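You operate a simulated robot arm through the tools that you are given. There is no shell and no other tool.

You are at the controls of a simulated two-armed robot. One attempt, no reset.

Task
Pull the strip out of the clamped arc, unclamp it and put the blue clip away.
Fine: hang the strip in its free slot on the grey rack, then loosen the thumb screw; the clip goes in the green drawer; close it. Where these are worked on the way, their far stop is far enough and under half their travel is too little: green drawer.
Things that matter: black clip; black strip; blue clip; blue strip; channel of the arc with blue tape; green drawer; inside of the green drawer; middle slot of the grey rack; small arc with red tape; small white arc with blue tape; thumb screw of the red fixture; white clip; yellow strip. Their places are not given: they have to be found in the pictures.

Only the result counts: the job must be done as asked and must still hold three seconds after the hand-in. Knocking over, shifting, dropping, spilling or breaking anything else fails it.

Robot
Two 7-joint arms with two-finger grippers on one trunk that stands fixed in place. Base frame: the origin is at the foot of the trunk, x ahead of it, y to its left, z up. Readings come in cm, rad, newtons and seconds.
The left shoulder is at [3, 17.5, 130.4], the right one opposite. With the tool pointing down near the work surface each hand reaches from about 10 to 80 cm from the base axis, measured 20 degrees to its own side. Payload 2.94 kg a hand.
The TCP of each hand is the grasp point between the finger pads, 3 cm short of the fingertips. In the tool frame z runs along the fingers and y along their closing line. The gripper opens to 13.8 cm; its body begins 10.9 cm behind the TCP.
Orientation is that of the tool frame in the base frame, as [roll, pitch, yaw] about the fixed x, y, z axes, in that order (R = Rz(yaw) Ry(pitch) Rx(roll)). With the fingers straight down and closing along the base's y, the tool's x points along the base's -x, its y along +y and its z along -z.

Tools
- The arms move only by the tool servo_tool. It takes "left_targets", "right_targets" or both (then of equal length, played together; a hand with none holds still); each is a list of rows, each a list of 3 entries, a list of its own where there are three numbers: the shift along the tool's x, y, z in cm, then the turn, a rotation vector about the tool's x, y, z in rad, then the opening, from 0 (shut) to 1 (fully open). In form: [[[x, y, z], [ax, ay, az], claw], ...]. A call has 1 to 20 rows; each row is the pose to reach, as a shift and turn from the pose commanded when the call began, along the tool's axes at that moment. Each row takes 0.2 s and may step no farther than 5 cm and 0.15 rad from the row before; otherwise, or with a gripper value out of range, the whole call is refused. Where a pose cannot be reached the arm comes as near as it can. A force on the tool above 90 N (or 10 N above the force at the start of the call, whichever is more), or a blocked arm, ends the call early, and 0.2 s more pass. Each finger travels about 4.5 cm/s and halts on what it meets, pressing with about 35 N; the grip force reading is that of the motor and also rises with nothing between the fingers. The clock runs only during rows and for 0.2 s after the last one: add rows that repeat a pose to give the fingers time. It gives the time, the measured TCP pose, the force on the tool (base axes), the opening and the grip force at its end, in the units of the frame above (readings bear some noise), with the torque about the TCP (base axes, N m) and any sound that the robot's microphone picked up, and new pictures: "show" is both (left out), scene, wrist or none (wrist: the cameras of the hands that moved).
- Cameras (640 x 400 px; columns grow to the right, rows downward): "scene" is now at [6.26, 3.31, 176.75]; the picture's right is [0.47, -0.88, 0.00], its down [-0.74, -0.39, -0.55] and it looks along [0.48, 0.26, -0.84] (base axes); focal length 340 px, centre (320, 200). "left" rides on the left gripper at [7.1, -1.9, -14.6] in its tool frame; the picture's right is [0.26, 0.96, 0.00], its down [-0.85, 0.23, -0.48] and it looks along [-0.46, 0.12, 0.88] (tool axes); focal length 280 px, centre (320, 200). "right" rides on the right gripper at [7.1, 1.9, -14.6] in its tool frame; the picture's right is [-0.26, 0.97, 0.00], its down [-0.85, -0.23, -0.47] and it looks along [-0.46, -0.12, 0.88] (tool axes); focal length 280 px, centre (320, 200).
- raise_lower(by): moves the trunk up (or, below 0, down) by that many cm; the arms and the scene camera ride with it, the base frame stays. It gives what a move gives, with no picture.
- pan_tilt(pan, tilt): turns the head with the scene camera to pan (to the left, within 2.094 rad either way) and tilt (down, from -0.506 to 1.204), counted from straight ahead of the robot (the tilt from the chest, where the trunk bows). It gives what a move gives, and a new picture of the scene camera.
- locate(camera, pixels): for up to 12 pixels [column, row] of the newest picture of that camera ("zoom" is the newest enlarged one), the place [x, y, z] in the base frame of the surface seen there, good to about 0.2 cm. The clock stands still meanwhile.
- inspect(camera, box): a new picture of the part [left, top, right, bottom] of that camera's present view, enlarged. The clock stands still meanwhile.
- job_done(): hands the job in; it is judged then, once.

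Unless the task says otherwise, let go and move clear before handing in.

The tools are called after "Emit:" as a command line: name --argument value ..., lists and objects as JSON in quotes. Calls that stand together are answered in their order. servo_tool: Moves the arms, as the interface text tells. Its arguments: {"type":"object","properties":{"left_targets":{"type":"array"},"right_targets":{"type":"array"},"show":{"type":"string","enum":["both","scene","wrist","none"]}},"required":[]} The other tools are called the same way: raise_lower (by) moves the trunk up or down; pan_tilt (pan, tilt) turns the head that bears the scene camera; locate (camera, pixels) gives the place of the surface under pixels of a picture; inspect (camera, box) takes an enlarged picture of a part of a camera's view; job_done () hands the job in.

At the start:

```text
time: 0.0
left_position: [27.85, 33.09, 127.49]
left_ee_rot: [3.141, 0.0, 3.141]
left_wrist_force: [0.3, -0.4, 0.1]
left_ft_torque: [0.0, 0.01, -0.01]
left_finger_gap: 13.78
left_gripper_force: 0.1
right_position: [43.16, 2.1, 136.03]
right_ee_rot: [3.141, -0.001, -3.141]
right_wrist_force: [-0.8, 0.7, -0.2]
right_ft_torque: [0.0, -0.01, -0.02]
right_finger_gap: 13.82
right_gripper_force: 0.0
trunk travel left (down, up): [-47.5, 25.9]
head pan, tilt (commanded): [0.49, 0.991]
```

scene: 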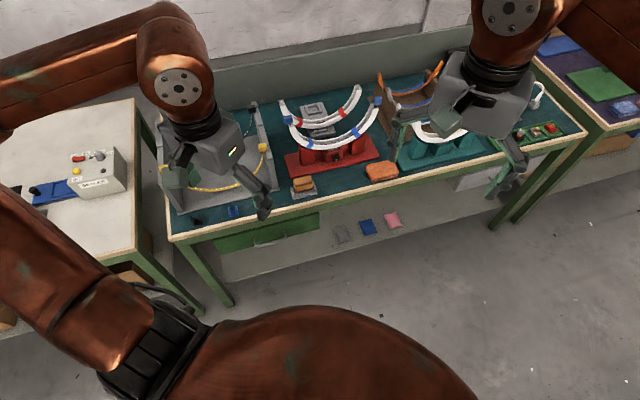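
right: 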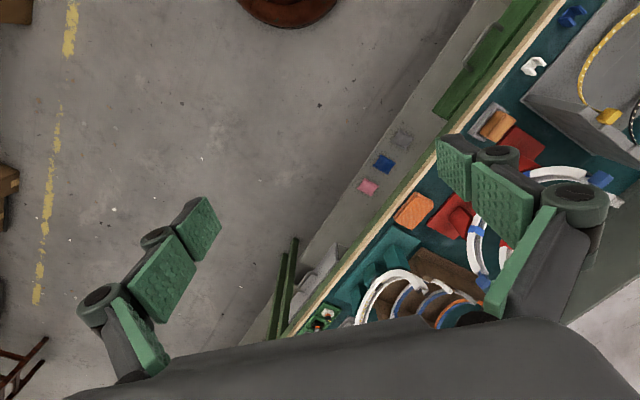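
left: 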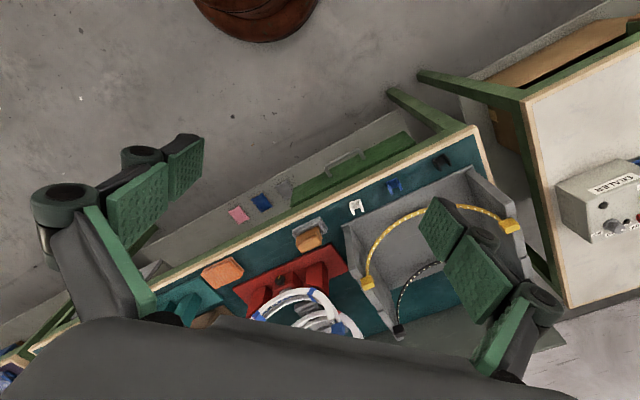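

The scene picture shows a workbench with a red fixture (white arcs near 330,130), a grey rack at about (215,165), a green drawer at about (265,235) and clips near (235,210). I'll enlarge these parts before moving.

Emit:
inspect --camera "scene" --box '[150, 70, 410, 260]'

Emit:
inspect --camera "left" --box '[180, 120, 560, 360]'

Emit:
inspect --camera "right" --box '[340, 0, 640, 340]'

```text
2.11 times, centred on (280, 165) of scene
```

zoom: 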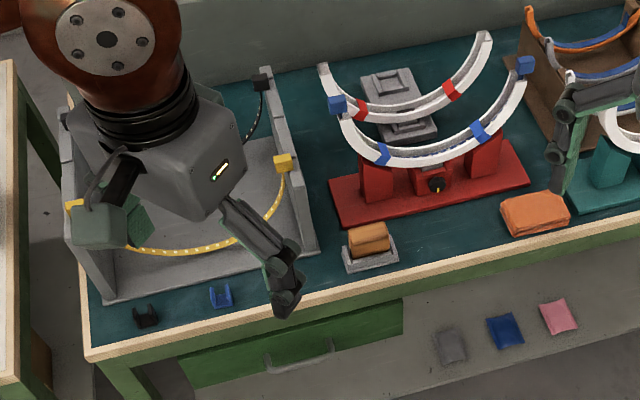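

```text
1.67 times, centred on (370, 240) of left
```

zoom: 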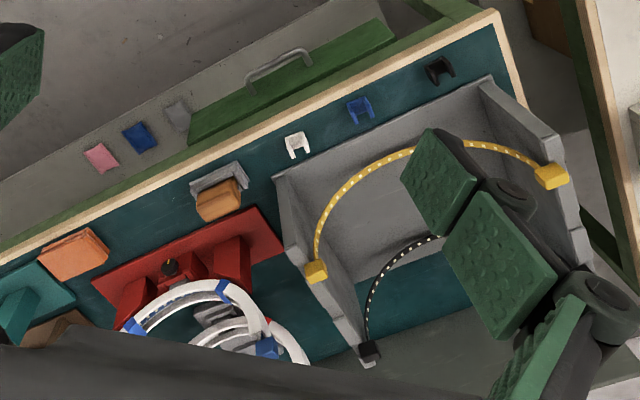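

```text
1.18 times, centred on (490, 170) of right
```

zoom: 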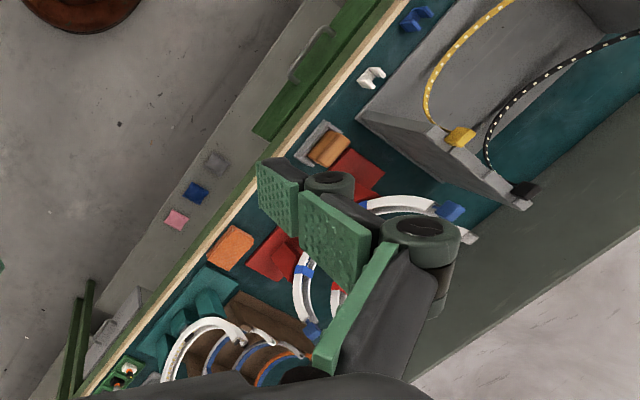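

The zoomed view shows the blue strip with blue end blocks at (336,103) and (526,65) in the front white arc, the red fixture's screw at (435,183), the rack on the left and the clips along the front edge. I'll read the places of the visible points.

Emit:
inspect --camera "scene" --box '[150, 70, 410, 260]'

Emit:
locate --camera "scene" --pixels '[[286, 119], [376, 100], [329, 157], [308, 143], [348, 131], [265, 147], [254, 107], [233, 211], [197, 221], [270, 241], [176, 205], [555, 140]]'

```text
2.11 times, centred on (280, 165) of scene
```

zoom: 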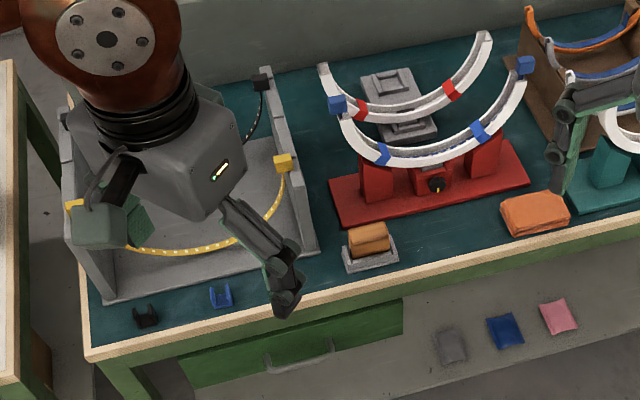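

```text
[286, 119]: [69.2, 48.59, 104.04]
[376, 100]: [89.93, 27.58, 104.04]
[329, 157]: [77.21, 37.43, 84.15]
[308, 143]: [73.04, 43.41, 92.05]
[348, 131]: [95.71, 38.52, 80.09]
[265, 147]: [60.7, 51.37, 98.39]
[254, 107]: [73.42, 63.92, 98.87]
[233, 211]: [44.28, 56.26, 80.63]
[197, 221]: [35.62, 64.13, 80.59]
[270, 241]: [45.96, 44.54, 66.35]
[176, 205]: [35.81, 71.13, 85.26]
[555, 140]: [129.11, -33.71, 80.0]
```

Bench top is at z≈80 and its front edge runs at roughly 45° in the base frame; the left hand blocks the view of the rack. I'll draw both hands aside to see everything.

Emit:
servo_tool --left_targets '[[[3, 3, 0], [0, 0, 0], 1], [[6, 6, 0], [0, 0, 0], 1], [[9, 9, 0], [0, 0, 0], 1], [[12, 12, 0], [0, 0, 0], 1], [[12, 16, 0], [0, 0, 0], 1]]' --right_targets '[[[3, -3, 0], [0, 0, 0], 1], [[6, -6, 0], [0, 0, 0], 1], [[9, -9, 0], [0, 0, 0], 1], [[12, -12, 0], [0, 0, 0], 1], [[15, -15, 0], [0, 0, 0], 1]]' --show "both"

```text
time: 1.2
left_position: [16.36, 48.83, 126.93]
left_ee_rot: [-3.141, 0.002, 3.141]
left_wrist_force: [1.0, -0.2, -0.5]
left_ft_torque: [0.0, 0.03, -0.02]
left_finger_gap: 13.79
left_gripper_force: 0.1
left hand out of reach, approached as far as the arm can: row 5
right_position: [28.3, -13.13, 135.92]
right_ee_rot: [3.139, -0.002, 3.141]
right_wrist_force: [0.4, -0.4, -0.3]
right_ft_torque: [0.0, 0.07, -0.02]
right_finger_gap: 13.8
right_gripper_force: 0.1
trunk travel left (down, up): [-47.5, 25.9]
head pan, tilt (commanded): [0.49, 0.991]
```

scene: 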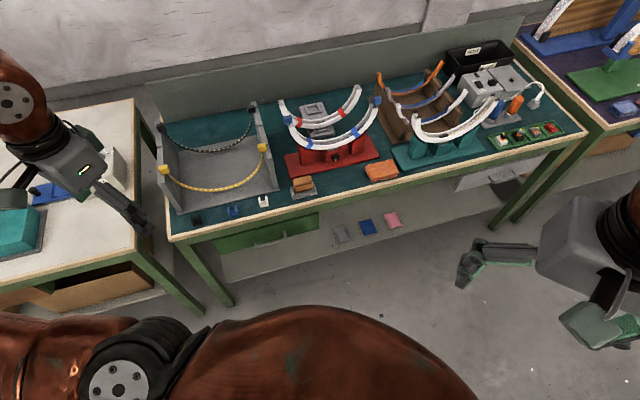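
right: 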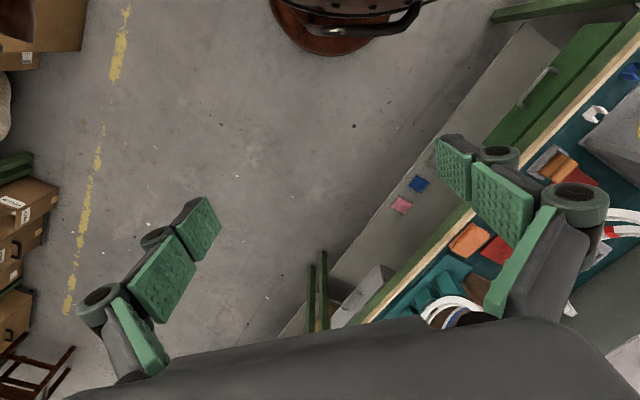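
left: 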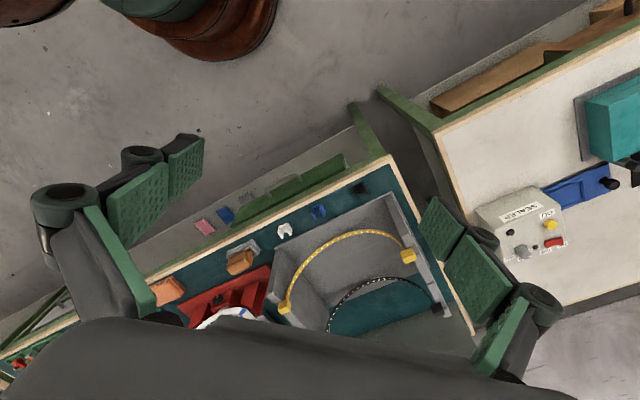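

The view is clear now: rack walls at (165,165) and (265,150), blue strip in the front white arc with blocks near (287,120) and (376,101). I'll zoom in on the rack and on the red fixture.

Emit:
inspect --camera "scene" --box '[140, 90, 290, 184]'

Emit:
inspect --camera "scene" --box '[270, 75, 400, 156]'

Emit:
inspect --camera "scene" --box '[160, 170, 340, 282]'

Emit:
inspect --camera "scene" --box '[370, 50, 570, 175]'

```text
4.26 times, centred on (215, 137) of scene
```

zoom: 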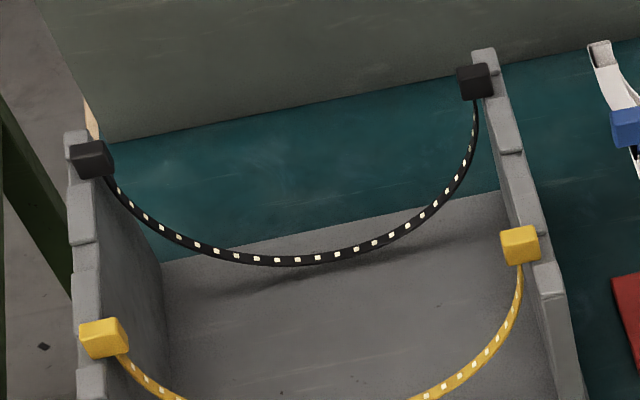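

```text
4.92 times, centred on (335, 116) of scene
```

zoom: 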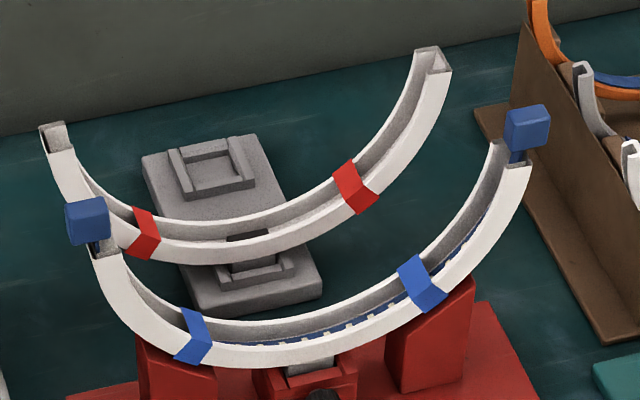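

```text
3.56 times, centred on (250, 226) of scene
```

zoom: 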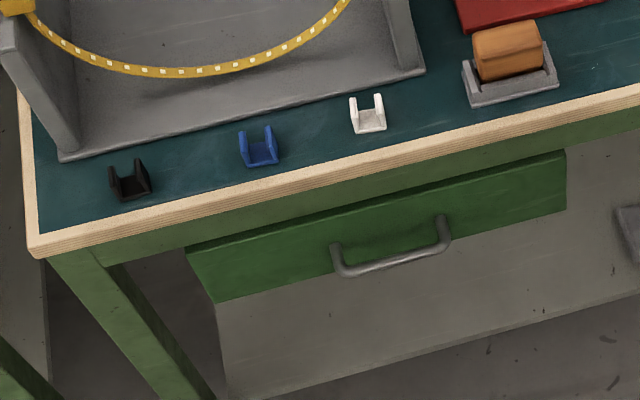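

```text
3.20 times, centred on (470, 112) of scene
```

zoom: 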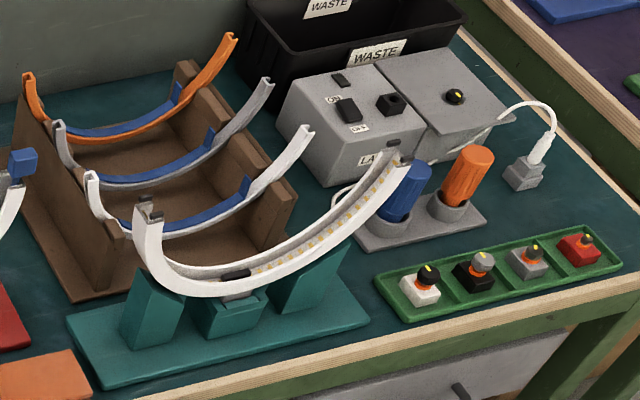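

The blue strip lies in the front arc's channel with a block at each end; the rack holds black (back) and yellow (front), leaving the middle slot free. I'll look closer at the rack notches and blocks.

Emit:
inspect --camera "scene" --box '[150, 115, 200, 195]'

Emit:
inspect --camera "scene" --box '[235, 95, 295, 195]'

Emit:
inspect --camera "left" --box '[250, 180, 450, 340]'

```text
5.00 times, centred on (175, 155) of scene
```

zoom: 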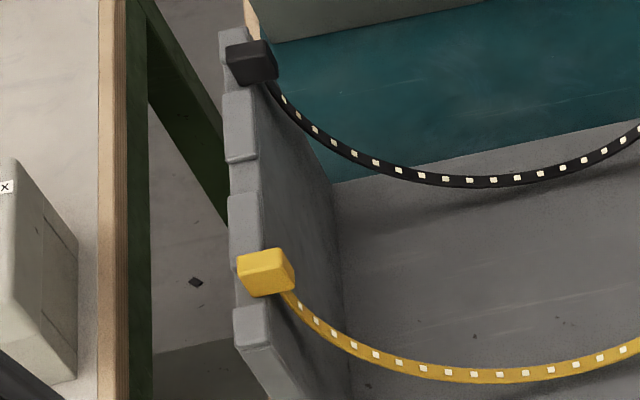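

```text
4.00 times, centred on (265, 145) of scene
```

zoom: 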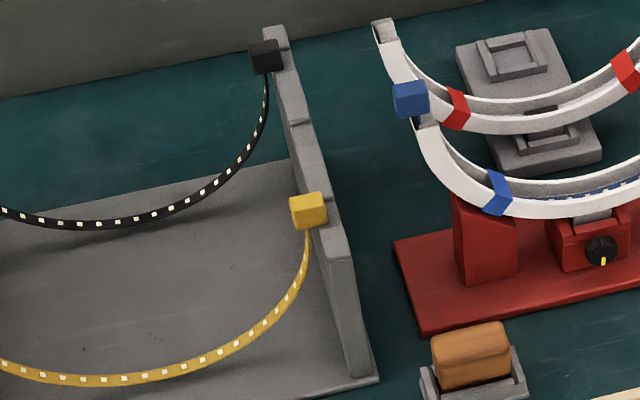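

```text
2.50 times, centred on (350, 260) of left
```

zoom: 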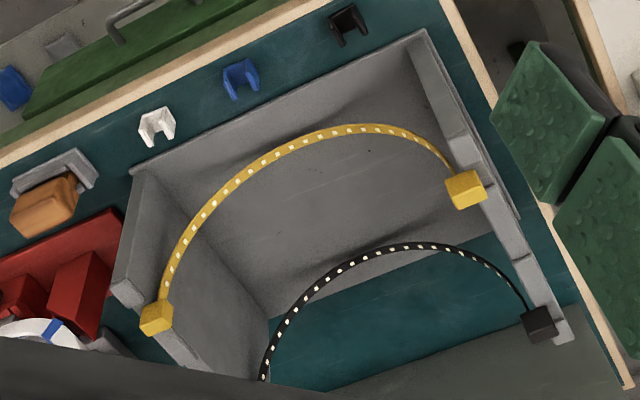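

I'll read positions off this left-hand zoom: yellow blocks at (156,318) and (466,188), black block (540,322), and the wall tops near the gaps.

Emit:
locate --camera "zoom" --pixels '[[156, 315], [466, 186], [540, 318], [492, 215], [503, 240], [515, 262], [420, 40], [560, 330], [241, 80], [156, 128], [430, 40], [130, 240]]'

Emit:
inspect --camera "left" --box '[370, 220, 450, 330]'

```text
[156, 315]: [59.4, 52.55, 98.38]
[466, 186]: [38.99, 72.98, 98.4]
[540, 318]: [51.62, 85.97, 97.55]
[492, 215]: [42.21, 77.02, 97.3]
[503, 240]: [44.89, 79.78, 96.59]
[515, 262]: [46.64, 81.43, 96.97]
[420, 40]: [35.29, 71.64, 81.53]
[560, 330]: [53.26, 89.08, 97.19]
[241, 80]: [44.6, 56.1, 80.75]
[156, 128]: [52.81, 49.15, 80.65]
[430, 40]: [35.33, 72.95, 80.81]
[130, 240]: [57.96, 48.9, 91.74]
```

```text
3.64 times, centred on (410, 275) of left
```

zoom: 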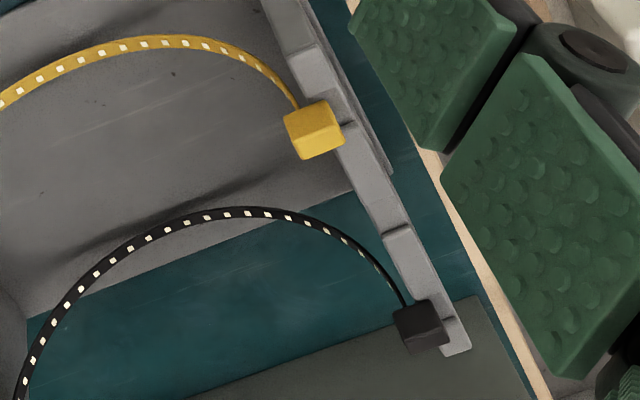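

Slot pitch is about 9.1 cm, so the middle slot should be near (45.2,79.5) on the left wall, and the bench axes lie at exactly 45°. I'll zoom hard on the blue end blocks, the notch and the screw.

Emit:
inspect --camera "scene" --box '[274, 96, 306, 136]'

Emit:
inspect --camera "scene" --box '[360, 86, 392, 116]'

Emit:
inspect --camera "scene" --box '[310, 130, 360, 165]'

Emit:
inspect --camera "scene" --box '[246, 96, 280, 160]'

```text
10.00 times, centred on (290, 116) of scene
```

zoom: 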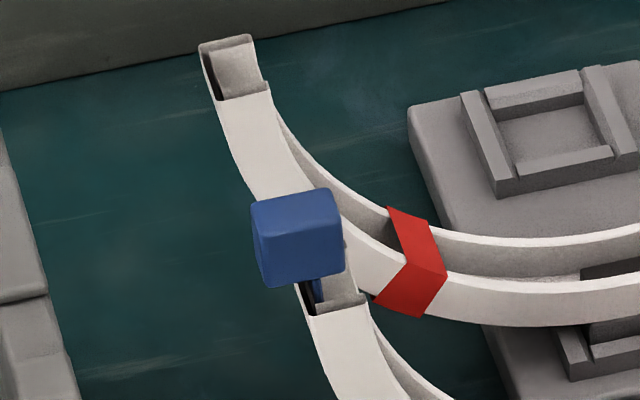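

```text
13.33 times, centred on (376, 101) of scene
```

zoom: 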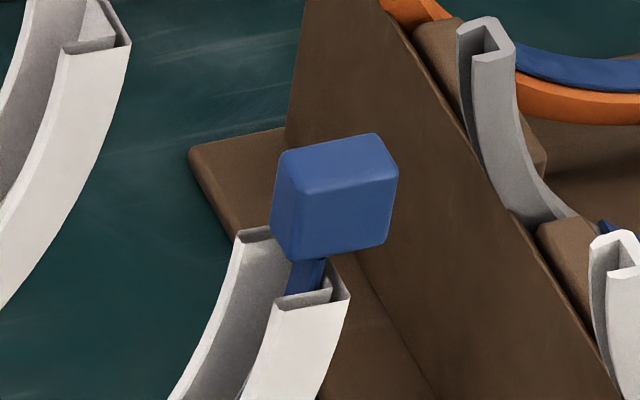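

```text
11.43 times, centred on (335, 148) of scene
```

zoom: 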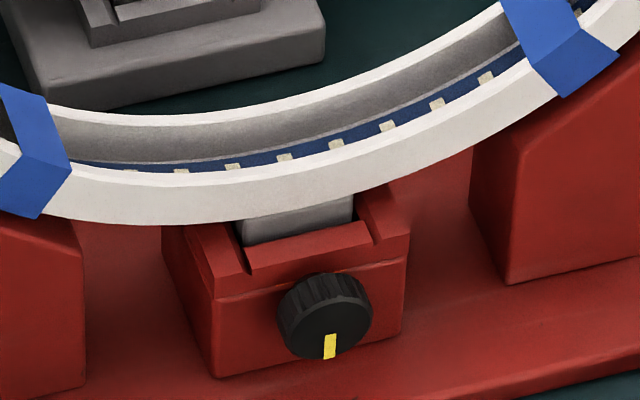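

```text
6.25 times, centred on (263, 128) of scene
```

zoom: 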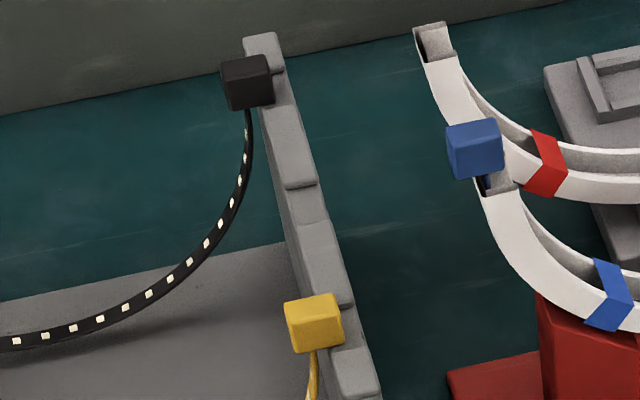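

The strips may be either rigid or flexible; comparing the sag of the yellow, black and blue strips below their blocks will tell. I'll locate points along each.

Emit:
locate --camera "scene" --pixels '[[206, 151], [215, 190], [164, 170], [264, 148], [161, 127], [252, 109], [335, 142], [287, 118], [377, 102], [189, 143], [240, 138], [255, 172]]'

Emit:
inspect --camera "scene" --box '[180, 140, 260, 195]'

```text
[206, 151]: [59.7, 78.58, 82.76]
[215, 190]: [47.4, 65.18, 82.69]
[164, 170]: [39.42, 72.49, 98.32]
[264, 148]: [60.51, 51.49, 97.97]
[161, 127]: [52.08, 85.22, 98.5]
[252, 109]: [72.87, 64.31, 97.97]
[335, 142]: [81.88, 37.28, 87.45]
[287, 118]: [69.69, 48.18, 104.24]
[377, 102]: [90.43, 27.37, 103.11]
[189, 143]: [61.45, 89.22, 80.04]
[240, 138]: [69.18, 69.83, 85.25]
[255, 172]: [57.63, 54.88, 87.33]
```

```text
7.27 times, centred on (220, 168) of scene
```

zoom: 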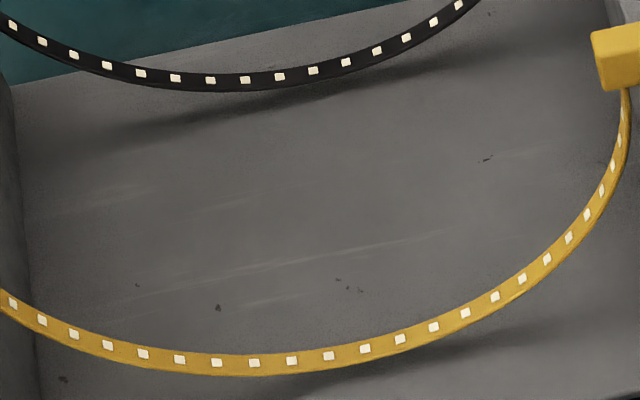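

I'll measure the yellow block and left-wall notch geometry precisely from a tight zoom, since that's what the blue strip must match.

Emit:
inspect --camera "scene" --box '[154, 136, 182, 186]'

```text
8.00 times, centred on (168, 161) of scene
```

zoom: 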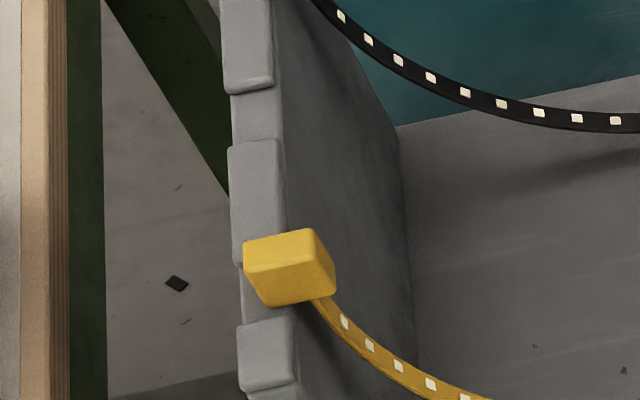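

Emit:
locate --camera "zoom" --pixels '[[256, 115], [238, 115], [274, 115], [240, 80], [262, 80], [246, 150], [275, 150], [252, 310], [280, 252], [305, 238], [254, 252], [270, 330]]'

Emit:
locate --camera "zoom" --pixels '[[256, 98], [256, 133], [268, 262], [318, 262], [290, 285], [322, 280], [305, 300], [325, 310], [250, 245], [300, 232], [260, 270], [240, 285]]'

```text
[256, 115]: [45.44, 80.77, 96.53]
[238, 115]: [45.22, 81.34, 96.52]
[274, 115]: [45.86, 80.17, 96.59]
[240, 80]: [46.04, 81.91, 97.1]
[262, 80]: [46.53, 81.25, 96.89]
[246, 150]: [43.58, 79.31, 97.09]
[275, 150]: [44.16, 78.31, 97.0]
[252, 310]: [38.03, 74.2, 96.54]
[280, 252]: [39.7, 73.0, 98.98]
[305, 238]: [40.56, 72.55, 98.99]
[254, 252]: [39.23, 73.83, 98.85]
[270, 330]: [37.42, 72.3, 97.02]
```

```text
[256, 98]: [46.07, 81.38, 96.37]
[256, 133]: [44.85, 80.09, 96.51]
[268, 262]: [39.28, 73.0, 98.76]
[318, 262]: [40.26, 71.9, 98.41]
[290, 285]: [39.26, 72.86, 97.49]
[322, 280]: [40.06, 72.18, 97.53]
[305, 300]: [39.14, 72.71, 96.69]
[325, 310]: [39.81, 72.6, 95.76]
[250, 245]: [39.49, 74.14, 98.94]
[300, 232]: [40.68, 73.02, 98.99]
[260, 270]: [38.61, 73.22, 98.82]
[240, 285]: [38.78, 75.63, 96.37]
```

The notch floor is z≈96.5 and wall top ≈97.05, so blocks (2.45 cm tall) rest 0.5 cm deep. Now I'll measure the blue blocks the same way.

Emit:
inspect --camera "scene" --box '[274, 106, 300, 132]'

Emit:
locate --camera "zoom" --pixels '[[215, 140], [280, 130], [340, 120], [350, 160], [230, 180], [290, 175], [225, 240], [290, 235], [340, 220], [300, 170], [320, 285], [345, 245]]'

```text
15.38 times, centred on (287, 119) of scene
```

zoom: 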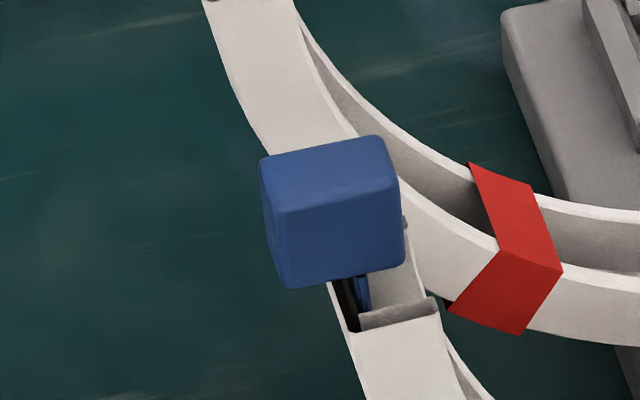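

```text
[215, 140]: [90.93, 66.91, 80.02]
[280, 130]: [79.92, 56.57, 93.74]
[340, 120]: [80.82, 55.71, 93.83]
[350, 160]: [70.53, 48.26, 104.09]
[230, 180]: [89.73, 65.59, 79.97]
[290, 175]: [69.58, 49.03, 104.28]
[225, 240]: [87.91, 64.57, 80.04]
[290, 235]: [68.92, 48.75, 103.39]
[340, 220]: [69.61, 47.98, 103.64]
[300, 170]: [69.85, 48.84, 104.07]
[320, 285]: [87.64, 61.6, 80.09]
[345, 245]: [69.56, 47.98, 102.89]
```

Emit:
locate --camera "zoom" --pixels '[[268, 163], [370, 142], [393, 176], [285, 205], [295, 280], [398, 258], [330, 150], [330, 190], [362, 290], [420, 310], [370, 320], [410, 250]]'

Emit:
inspect --camera "scene" --box '[362, 88, 392, 114]'

Emit:
locate --camera "zoom" --pixels '[[280, 152], [385, 138], [398, 172], [292, 190], [300, 270], [385, 250], [340, 150], [340, 175], [310, 290], [345, 310], [340, 230], [270, 235]]'

```text
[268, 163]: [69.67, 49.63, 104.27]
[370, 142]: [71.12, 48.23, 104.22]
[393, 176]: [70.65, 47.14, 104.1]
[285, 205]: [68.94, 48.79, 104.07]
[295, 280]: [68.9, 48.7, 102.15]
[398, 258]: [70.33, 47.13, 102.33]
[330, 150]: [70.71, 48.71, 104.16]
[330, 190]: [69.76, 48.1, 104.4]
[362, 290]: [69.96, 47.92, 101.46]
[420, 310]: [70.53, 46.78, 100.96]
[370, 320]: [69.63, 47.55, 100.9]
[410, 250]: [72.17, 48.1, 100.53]
```

```text
15.38 times, centred on (377, 101) of scene
```

zoom: 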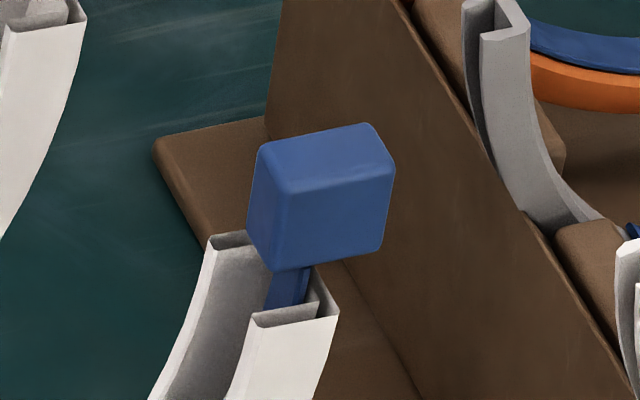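

```text
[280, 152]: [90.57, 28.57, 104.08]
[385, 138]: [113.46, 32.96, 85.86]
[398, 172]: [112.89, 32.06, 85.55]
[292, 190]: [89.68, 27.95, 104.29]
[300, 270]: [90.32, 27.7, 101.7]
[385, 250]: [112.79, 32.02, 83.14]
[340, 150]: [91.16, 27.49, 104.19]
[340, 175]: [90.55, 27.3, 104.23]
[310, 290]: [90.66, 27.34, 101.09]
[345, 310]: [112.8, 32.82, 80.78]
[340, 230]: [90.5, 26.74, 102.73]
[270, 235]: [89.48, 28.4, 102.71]
```

Both blue blocks sit level with tops at z≈104.15 (centres about 29.4 cm apart), matching the rack spacing – likely a stiff strip. I'll check whether the blue tape bridges over the channel, and the yellow right block position.

Emit:
inspect --camera "scene" --box '[344, 122, 368, 142]'

Emit:
inspect --camera "scene" --box '[298, 132, 322, 152]'

Emit:
inspect --camera "scene" --box '[250, 120, 280, 160]'

```text
16.00 times, centred on (356, 132) of scene
```

zoom: 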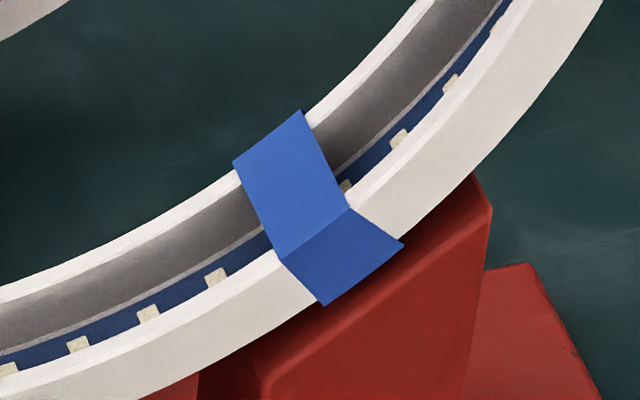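

```text
16.00 times, centred on (310, 142) of scene
```

zoom: 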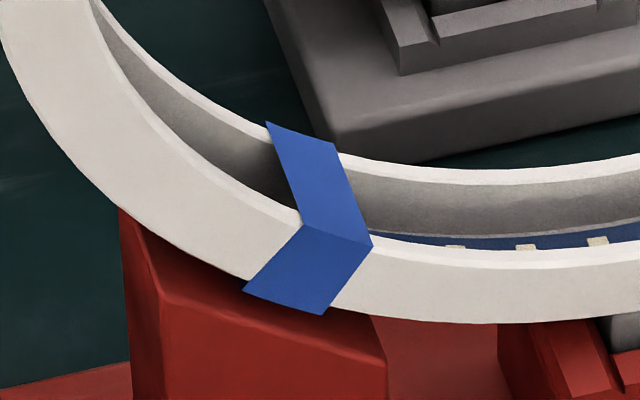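

```text
10.00 times, centred on (265, 140) of scene
```

zoom: 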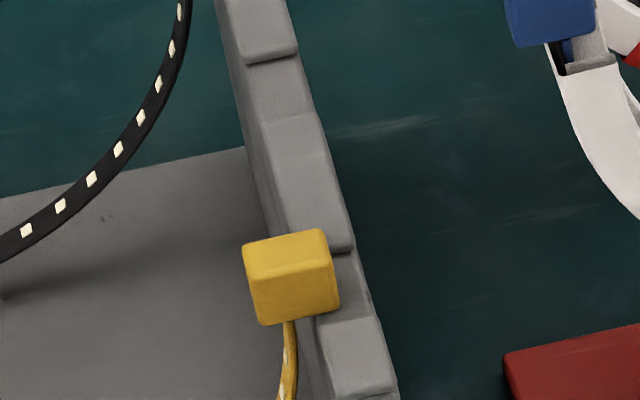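

The tape spans the channel visually; I'll test gently when lifting. Now measure the right-wall middle notch and yellow right block from this zoom.

Emit:
locate --camera "zoom" --pixels '[[285, 90], [265, 95], [300, 105], [275, 65], [290, 115], [270, 50], [300, 130], [255, 245], [320, 235], [330, 270], [260, 275], [355, 285]]'

Emit:
locate --camera "zoom" --pixels '[[292, 255], [270, 320], [332, 305], [345, 260], [310, 330], [350, 340], [325, 150], [280, 150], [340, 230], [262, 130], [290, 62], [305, 112]]'

```text
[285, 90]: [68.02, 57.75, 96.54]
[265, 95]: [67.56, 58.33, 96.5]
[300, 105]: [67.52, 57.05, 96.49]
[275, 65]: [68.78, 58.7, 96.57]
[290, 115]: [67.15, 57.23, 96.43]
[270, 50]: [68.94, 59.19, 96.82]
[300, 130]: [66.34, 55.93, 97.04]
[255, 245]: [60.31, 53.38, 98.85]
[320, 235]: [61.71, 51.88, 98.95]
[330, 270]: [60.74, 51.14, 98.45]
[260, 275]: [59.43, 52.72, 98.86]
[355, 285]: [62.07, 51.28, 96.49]
```

```text
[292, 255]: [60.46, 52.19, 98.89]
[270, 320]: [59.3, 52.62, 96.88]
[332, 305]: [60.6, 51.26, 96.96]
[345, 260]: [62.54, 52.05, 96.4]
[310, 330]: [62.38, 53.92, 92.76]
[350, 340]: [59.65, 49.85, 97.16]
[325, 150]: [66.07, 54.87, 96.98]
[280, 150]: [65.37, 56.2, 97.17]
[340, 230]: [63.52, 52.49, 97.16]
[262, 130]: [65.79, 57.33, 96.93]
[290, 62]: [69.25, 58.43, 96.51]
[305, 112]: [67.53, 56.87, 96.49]
```

Right-wall notch centre is about (a=7, b=89.1) in bench axes and the block spacing matches, so the strip should carry over as a stiff piece with Δ≈(-39 along bench, +5 deep, -5.2 down). I'll bring the left hand round, yawed 45° to square up with the bench, towards the left blue block.

Emit:
servo_tool --left_targets '[[[-4, -0.9, 0], [0, 0, -0.0714], 1], [[-8, -1.8, 0], [0, 0, -0.1428], 1], [[-12, -2.7, 0], [0, 0, -0.2142], 1], [[-16, -3.6, 0], [0, 0, -0.2856], 1], [[-20, -4.5, 0], [0, 0, -0.357], 1], [[-24, -5.4, 0], [0, 0, -0.4284], 0.8], [[-28, -6.3, 0], [0, 0, -0.4998], 0.7], [[-32, -7.2, 0], [0, 0, -0.5712], 0.6], [[-36, -8.1, 0], [0, 0, -0.6426], 0.5], [[-40, -9, 0], [0, 0, -0.714], 0.5], [[-44, -9.9, 0], [0, 0, -0.7854], 0.5]]' --show "both"

```text
time: 3.6
left_position: [59.71, 39.79, 126.39]
left_ee_rot: [-3.141, -0.002, -2.35]
left_wrist_force: [0.1, 0.3, -0.5]
left_ft_torque: [-0.14, 0.04, 0.0]
left_finger_gap: 6.91
left_gripper_force: 0.3
left hand out of reach, approached as far as the arm can: row 11
right_position: [28.52, -12.39, 135.78]
right_ee_rot: [-3.139, -0.003, -3.138]
right_wrist_force: [1.3, 0.1, 0.6]
right_ft_torque: [-0.08, 0.06, -0.01]
right_finger_gap: 13.8
right_gripper_force: 0.0
trunk travel left (down, up): [-47.5, 25.9]
head pan, tilt (commanded): [0.49, 0.991]
```

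scene: 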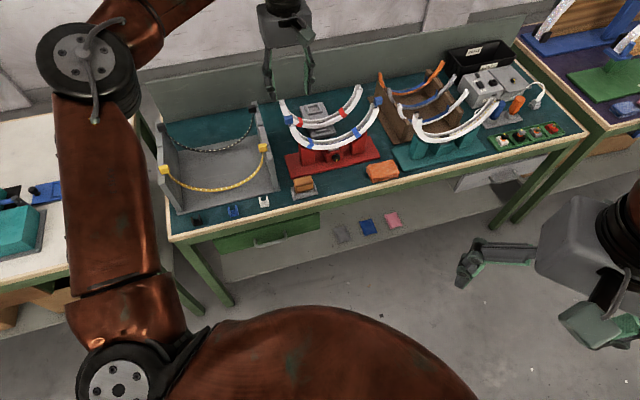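
left: 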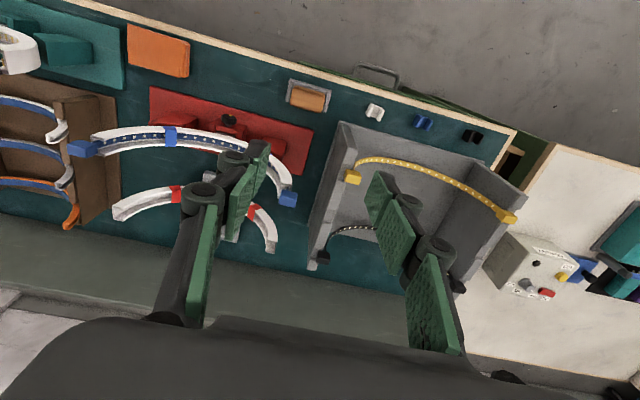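

The left hand is near its reach limit with the tool vertical, so I'll tilt it about 0.25 rad toward the bench and bring it above the left blue block.

Emit:
servo_tool --left_targets '[[[0, 0, 0], [0, -0.125, 0], 0.5], [[0, 0, 0], [0, -0.25, 0], 0.5], [[-4, -0.4, 2], [0, -0.25, 0], 0.5], [[-8, -0.8, 4], [0, -0.25, 0], 0.5], [[-12.5, -1.27, 6], [0, -0.25, 0], 0.5]]' --show "both"

```text
time: 4.8
left_position: [64.72, 47.69, 121.2]
left_ee_rot: [-3.14, 0.25, -2.357]
left_wrist_force: [-0.8, -0.7, -0.2]
left_ft_torque: [0.01, 0.03, 0.0]
left_finger_gap: 6.92
left_gripper_force: 0.1
left hand out of reach, approached as far as the arm can: row 4, 5
right_position: [28.15, -12.76, 135.94]
right_ee_rot: [3.141, 0.001, 3.14]
right_wrist_force: [-0.4, 0.3, 0.1]
right_ft_torque: [0.04, -0.05, 0.0]
right_finger_gap: 13.81
right_gripper_force: 0.1
trunk travel left (down, up): [-47.5, 25.9]
head pan, tilt (commanded): [0.49, 0.991]
```

scene: 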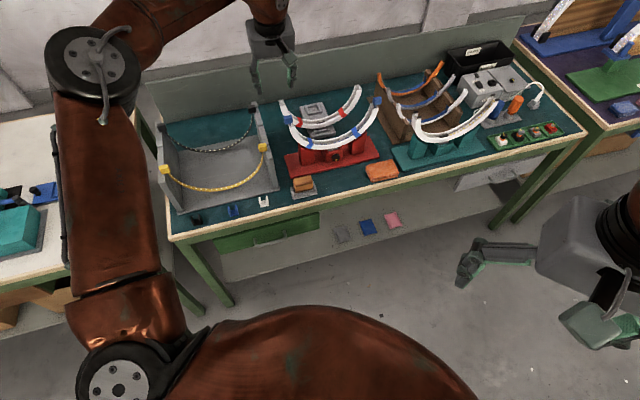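
left: 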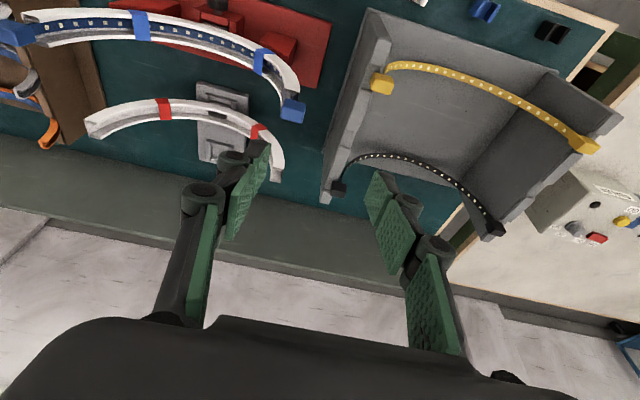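

The hand stopped short at (64.7,47.7,121.2) though it seems not fully stretched. I'll look at the left arm's posture by turning the head.

Emit:
pan_tilt --pan 0.8 --tilt 0.5

```text
time: 5.7
left_position: [64.75, 47.69, 121.02]
left_ee_rot: [-3.14, 0.251, -2.356]
left_wrist_force: [0.4, -0.3, -0.2]
left_ft_torque: [0.0, 0.0, 0.01]
left_finger_gap: 6.91
left_gripper_force: 0.0
right_position: [28.14, -12.92, 135.92]
right_ee_rot: [3.141, -0.001, -3.142]
right_wrist_force: [0.0, -0.2, -0.5]
right_ft_torque: [-0.04, -0.04, -0.02]
right_finger_gap: 13.8
right_gripper_force: 0.0
trunk travel left (down, up): [-47.5, 25.9]
head pan, tilt (commanded): [0.799, 0.499]
```

scene: 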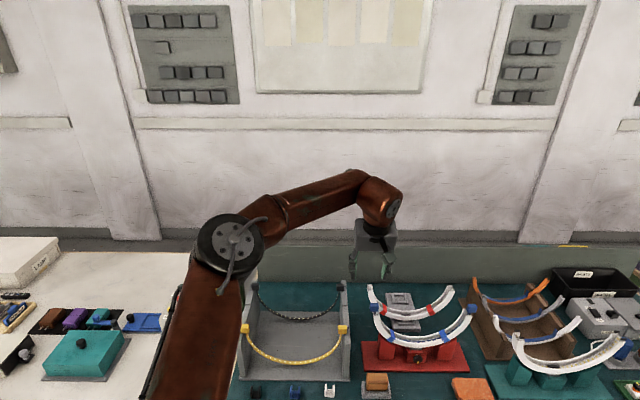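

Emit:
locate --camera "scene" --pixels '[[232, 240], [380, 200], [375, 245], [372, 232], [270, 215], [200, 330], [250, 335], [345, 332], [383, 270]]'

```text
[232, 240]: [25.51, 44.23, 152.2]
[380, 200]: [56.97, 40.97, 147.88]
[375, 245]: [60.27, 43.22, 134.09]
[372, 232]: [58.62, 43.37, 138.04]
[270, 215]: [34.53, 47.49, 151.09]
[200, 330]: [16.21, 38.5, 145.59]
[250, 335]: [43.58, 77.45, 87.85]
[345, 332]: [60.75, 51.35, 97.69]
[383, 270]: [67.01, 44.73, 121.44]
```

Shoulder-to-wrist distance is only ~65 cm, so the limit comes from the arm being raised; lifting the trunk will help the reach. I'll raise it by 8.9 cm, leaving 17 cm for lifting the strip.

Emit:
raise_lower --by 8.9

Emit:
pan_tilt --pan 0.6 --tilt 0.8

```text
time: 7.0
left_position: [64.4, 47.7, 130.93]
left_ee_rot: [-3.126, 0.265, -2.352]
left_wrist_force: [-0.3, 0.3, 0.2]
left_ft_torque: [0.03, 0.0, 0.0]
left_finger_gap: 6.91
left_gripper_force: 0.0
right_position: [28.21, -12.84, 144.82]
right_ee_rot: [-3.14, 0.0, -3.141]
right_wrist_force: [0.1, -0.2, -0.5]
right_ft_torque: [0.0, 0.02, 0.04]
right_finger_gap: 13.78
right_gripper_force: 0.2
trunk travel left (down, up): [-56.4, 17.0]
head pan, tilt (commanded): [0.799, 0.499]
```

```text
time: 7.8
left_position: [64.34, 47.69, 130.98]
left_ee_rot: [-3.124, 0.265, -2.352]
left_wrist_force: [0.4, 0.4, 0.6]
left_ft_torque: [-0.01, 0.0, 0.04]
left_finger_gap: 6.91
left_gripper_force: 0.1
right_position: [28.09, -12.98, 144.95]
right_ee_rot: [3.141, 0.0, 3.14]
right_wrist_force: [-0.7, 1.0, -0.2]
right_ft_torque: [-0.03, -0.04, -0.01]
right_finger_gap: 13.79
right_gripper_force: 0.1
trunk travel left (down, up): [-56.4, 17.0]
head pan, tilt (commanded): [0.6, 0.799]
```

scene: 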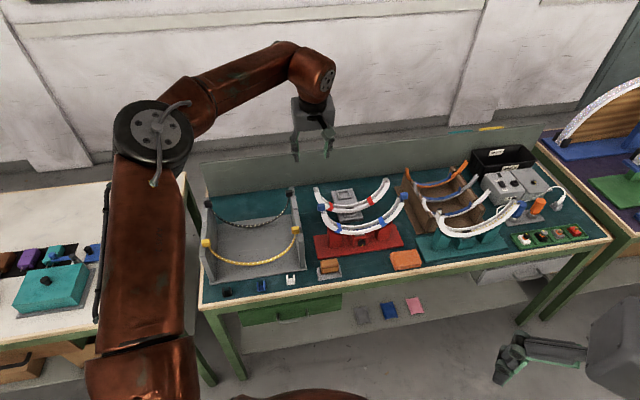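

I'll lower the left hand 10 cm straight down to see where it settles relative to the block.

Emit:
servo_tool --left_targets '[[[0.99, 0, 3.88], [0, 0, 0], 0.5], [[1.98, 0, 7.75], [0, 0, 0], 0.5], [[2.47, 0, 9.69], [0, 0, 0], 0.5], [[2.47, 0, 9.69], [0, 0, 0], 0.5]]' --show "both"

```text
time: 8.8
left_position: [62.83, 47.68, 121.5]
left_ee_rot: [-3.123, 0.265, -2.354]
left_wrist_force: [0.2, 0.1, 0.3]
left_ft_torque: [0.04, 0.0, 0.0]
left_finger_gap: 6.89
left_gripper_force: 0.1
left hand out of reach, approached as far as the arm can: row 1, 2, 3, 4
right_position: [28.1, -12.87, 144.88]
right_ee_rot: [3.141, -0.002, 3.141]
right_wrist_force: [0.9, 0.0, 0.2]
right_ft_torque: [0.02, 0.0, -0.01]
right_finger_gap: 13.78
right_gripper_force: 0.1
trunk travel left (down, up): [-56.4, 17.0]
head pan, tilt (commanded): [0.6, 0.799]
```

scene: 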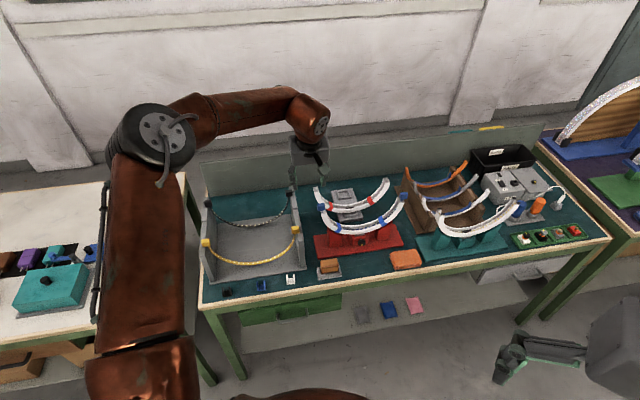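
left: 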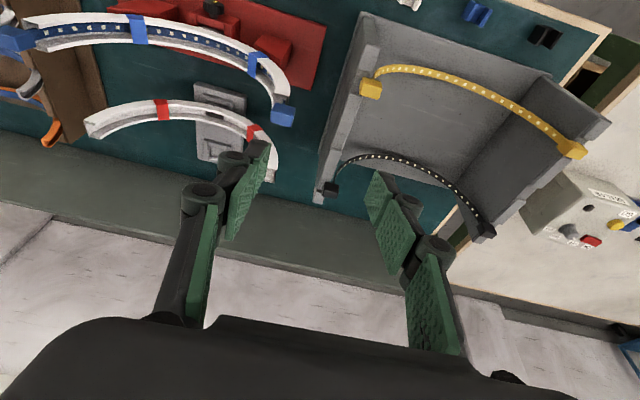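

The hand still stalls at x≈62.8. I'll measure the elbow and wrist knuckle positions to understand which joint limits it.

Emit:
locate --camera "scene" --pixels '[[162, 140], [190, 150], [215, 110], [320, 125], [300, 115], [260, 105], [120, 150], [150, 250], [110, 250], [180, 250], [140, 370], [310, 150]]'

Emit:
inspect --camera "scene" --box '[80, 60, 360, 260]'

```text
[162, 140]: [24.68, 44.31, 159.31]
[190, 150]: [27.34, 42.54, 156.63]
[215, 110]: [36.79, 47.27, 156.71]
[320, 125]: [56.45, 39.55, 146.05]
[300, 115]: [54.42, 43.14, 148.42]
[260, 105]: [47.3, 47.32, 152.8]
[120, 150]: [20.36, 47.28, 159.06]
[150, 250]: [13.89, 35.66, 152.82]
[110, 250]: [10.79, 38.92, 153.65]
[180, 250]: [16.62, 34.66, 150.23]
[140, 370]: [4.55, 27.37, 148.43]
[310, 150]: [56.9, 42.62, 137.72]
```

```text
2.00 times, centred on (220, 160) of scene
```

zoom: 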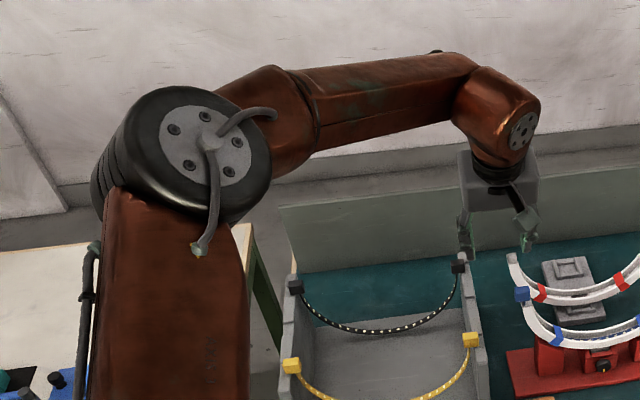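

The elbow is bent (~113°), so a joint limit rather than reach is stopping it. As a test I'll yaw the hand back by 0.45 rad without shifting and see if it gets closer.

Emit:
servo_tool --left_targets '[[[0, 0, 0], [0, 0, 0.15], 0.5], [[0, 0, 0], [0, 0, 0.3], 0.5], [[0, 0, 0], [0, 0, 0.45], 0.5], [[0, 0, 0], [0, 0, 0.45], 0.5]]' --show "none"

```text
time: 9.8
left_position: [62.7, 47.82, 121.56]
left_ee_rot: [3.04, 0.247, -2.818]
left_wrist_force: [-0.2, 0.4, 0.6]
left_ft_torque: [0.0, 0.0, 0.0]
left_finger_gap: 6.89
left_gripper_force: 0.0
right_position: [28.2, -12.98, 144.91]
right_ee_rot: [3.139, -0.002, 3.141]
right_wrist_force: [0.7, -0.3, 0.5]
right_ft_torque: [-0.01, 0.02, 0.0]
right_finger_gap: 13.77
right_gripper_force: 0.1
trunk travel left (down, up): [-56.4, 17.0]
head pan, tilt (commanded): [0.6, 0.799]
```

Zero shift holds its place, so the commanded pose equals the reached one. Now test moving +6 cm in x at this yaw.

Emit:
servo_tool --left_targets '[[[-2.76, -1.02, 0.6], [0, 0, 0], 0.5], [[-5.52, -2.04, 1.19], [0, 0, 0], 0.5], [[-5.52, -2.04, 1.19], [0, 0, 0], 0.5]]' --show "none"

```text
time: 10.6
left_position: [63.38, 48.63, 122.83]
left_ee_rot: [3.038, 0.246, -2.817]
left_wrist_force: [0.4, 0.0, 0.4]
left_ft_torque: [0.04, -0.02, -0.01]
left_finger_gap: 6.9
left_gripper_force: 0.1
left hand out of reach, approached as far as the arm can: row 1, 2, 3
right_position: [28.2, -12.97, 144.92]
right_ee_rot: [3.139, -0.002, 3.14]
right_wrist_force: [0.0, 0.6, -0.2]
right_ft_torque: [0.0, -0.02, 0.01]
right_finger_gap: 13.8
right_gripper_force: 0.1
trunk travel left (down, up): [-56.4, 17.0]
head pan, tilt (commanded): [0.6, 0.799]
```

Still stuck, so it's not the hand's yaw. I'll test whether more outward tilt frees the wrist: tilt by another 0.3 rad, then push outward.

Emit:
servo_tool --left_targets '[[[0, 0, 0], [0, -0.15, 0], 0.5], [[0, 0, 0], [0, -0.3, 0], 0.5], [[-2.5, 0, 0], [0, -0.3, 0], 0.5], [[-5, 0, 0], [0, -0.3, 0], 0.5], [[-7, 0, 0], [0, -0.3, 0], 0.5]]' --show "none"

```text
time: 11.8
left_position: [69.7, 50.73, 124.43]
left_ee_rot: [3.027, 0.544, -2.853]
left_wrist_force: [1.1, 0.6, 0.7]
left_ft_torque: [0.03, 0.02, 0.0]
left_finger_gap: 6.9
left_gripper_force: 0.2
right_position: [28.27, -12.97, 144.91]
right_ee_rot: [-3.14, -0.001, 3.141]
right_wrist_force: [0.5, 0.3, 0.7]
right_ft_torque: [0.03, 0.01, 0.02]
right_finger_gap: 13.8
right_gripper_force: 0.1
trunk travel left (down, up): [-56.4, 17.0]
head pan, tilt (commanded): [0.6, 0.799]
```

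The wrist seems limited along the forearm's direction, suggesting a shoulder-posture limit. I'll look at both arms' postures before re-routing.

Emit:
pan_tilt --pan 0.5 --tilt 0.3

Emit:
pan_tilt --pan -0.4 --tilt 0.7

```text
time: 12.7
left_position: [69.66, 50.65, 124.61]
left_ee_rot: [3.026, 0.543, -2.852]
left_wrist_force: [-1.1, -0.1, -0.2]
left_ft_torque: [0.04, -0.01, 0.01]
left_finger_gap: 6.93
left_gripper_force: 0.1
right_position: [28.03, -12.98, 144.94]
right_ee_rot: [3.14, 0.001, 3.141]
right_wrist_force: [-0.9, 0.5, 0.8]
right_ft_torque: [0.02, 0.02, 0.01]
right_finger_gap: 13.84
right_gripper_force: 0.0
trunk travel left (down, up): [-56.4, 17.0]
head pan, tilt (commanded): [0.499, 0.3]
```

scene: 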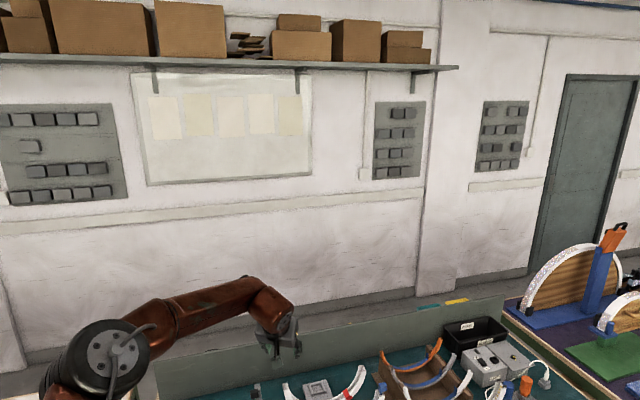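

```text
time: 13.9
left_position: [69.67, 50.7, 124.65]
left_ee_rot: [3.028, 0.544, -2.852]
left_wrist_force: [-0.2, 0.1, -0.1]
left_ft_torque: [-0.02, 0.01, 0.02]
left_finger_gap: 6.91
left_gripper_force: 0.1
right_position: [28.11, -12.9, 144.85]
right_ee_rot: [3.141, -0.003, 3.141]
right_wrist_force: [-0.3, -0.1, -1.0]
right_ft_torque: [-0.01, -0.02, 0.01]
right_finger_gap: 13.83
right_gripper_force: 0.0
trunk travel left (down, up): [-56.4, 17.0]
head pan, tilt (commanded): [-0.4, 0.7]
```

scene: 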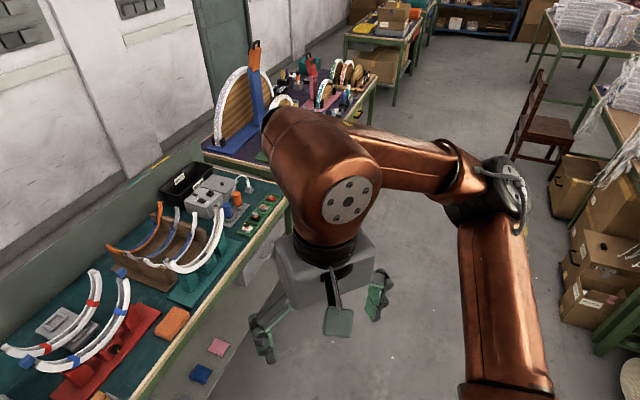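

Both arms hold their elbows out to the side. I'll square the left hand up again with a 0.5 rad tilt and try to come to z=115 just above the left blue block.

Emit:
servo_tool --left_targets '[[[1.51, -0.93, 1.81], [-0.034, 0.017, -0.107], 0.5], [[3.02, -1.86, 3.62], [-0.068, 0.034, -0.213], 0.5], [[4.54, -2.79, 5.43], [-0.101, 0.051, -0.32], 0.5], [[6.05, -3.72, 7.24], [-0.135, 0.0676, -0.4265], 0.5], [[6.05, -3.72, 7.24], [-0.135, 0.0676, -0.4265], 0.5]]' --show "wrist"

Emit:
pan_tilt --pan 0.6 --tilt 0.8

```text
time: 15.1
left_position: [63.46, 49.36, 118.12]
left_ee_rot: [-3.141, 0.501, -2.354]
left_wrist_force: [0.3, -0.1, -0.7]
left_ft_torque: [0.01, 0.0, -0.01]
left_finger_gap: 6.92
left_gripper_force: 0.0
left hand out of reach, approached as far as the arm can: row 1, 2, 3, 4, 5
right_position: [28.08, -13.0, 144.99]
right_ee_rot: [3.14, -0.002, 3.14]
right_wrist_force: [-0.9, 0.5, -0.3]
right_ft_torque: [0.02, 0.0, 0.0]
right_finger_gap: 13.81
right_gripper_force: 0.0
trunk travel left (down, up): [-56.4, 17.0]
head pan, tilt (commanded): [-0.4, 0.7]
```

left: 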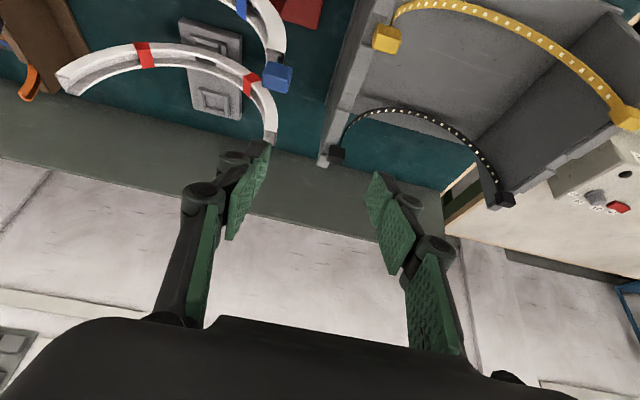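

```text
time: 16.4
left_position: [63.55, 49.42, 118.19]
left_ee_rot: [3.142, 0.501, -2.358]
left_wrist_force: [-0.6, -0.5, 0.3]
left_ft_torque: [-0.01, 0.0, -0.04]
left_finger_gap: 6.89
left_gripper_force: 0.1
right_position: [28.12, -12.84, 144.79]
right_ee_rot: [3.139, -0.002, -3.14]
right_wrist_force: [0.8, -0.4, -0.7]
right_ft_torque: [-0.01, 0.01, -0.01]
right_finger_gap: 13.78
right_gripper_force: 0.1
trunk travel left (down, up): [-56.4, 17.0]
head pan, tilt (commanded): [0.6, 0.799]
```

scene: 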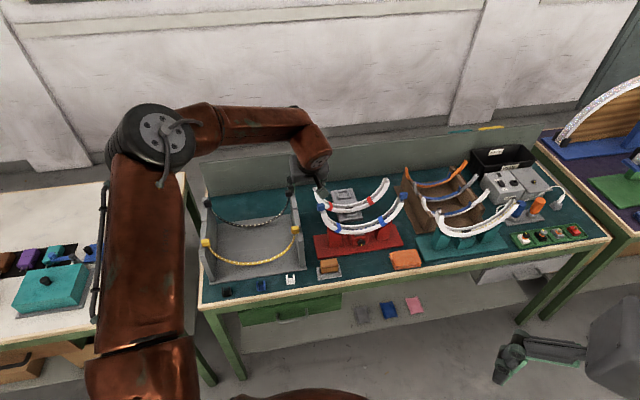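

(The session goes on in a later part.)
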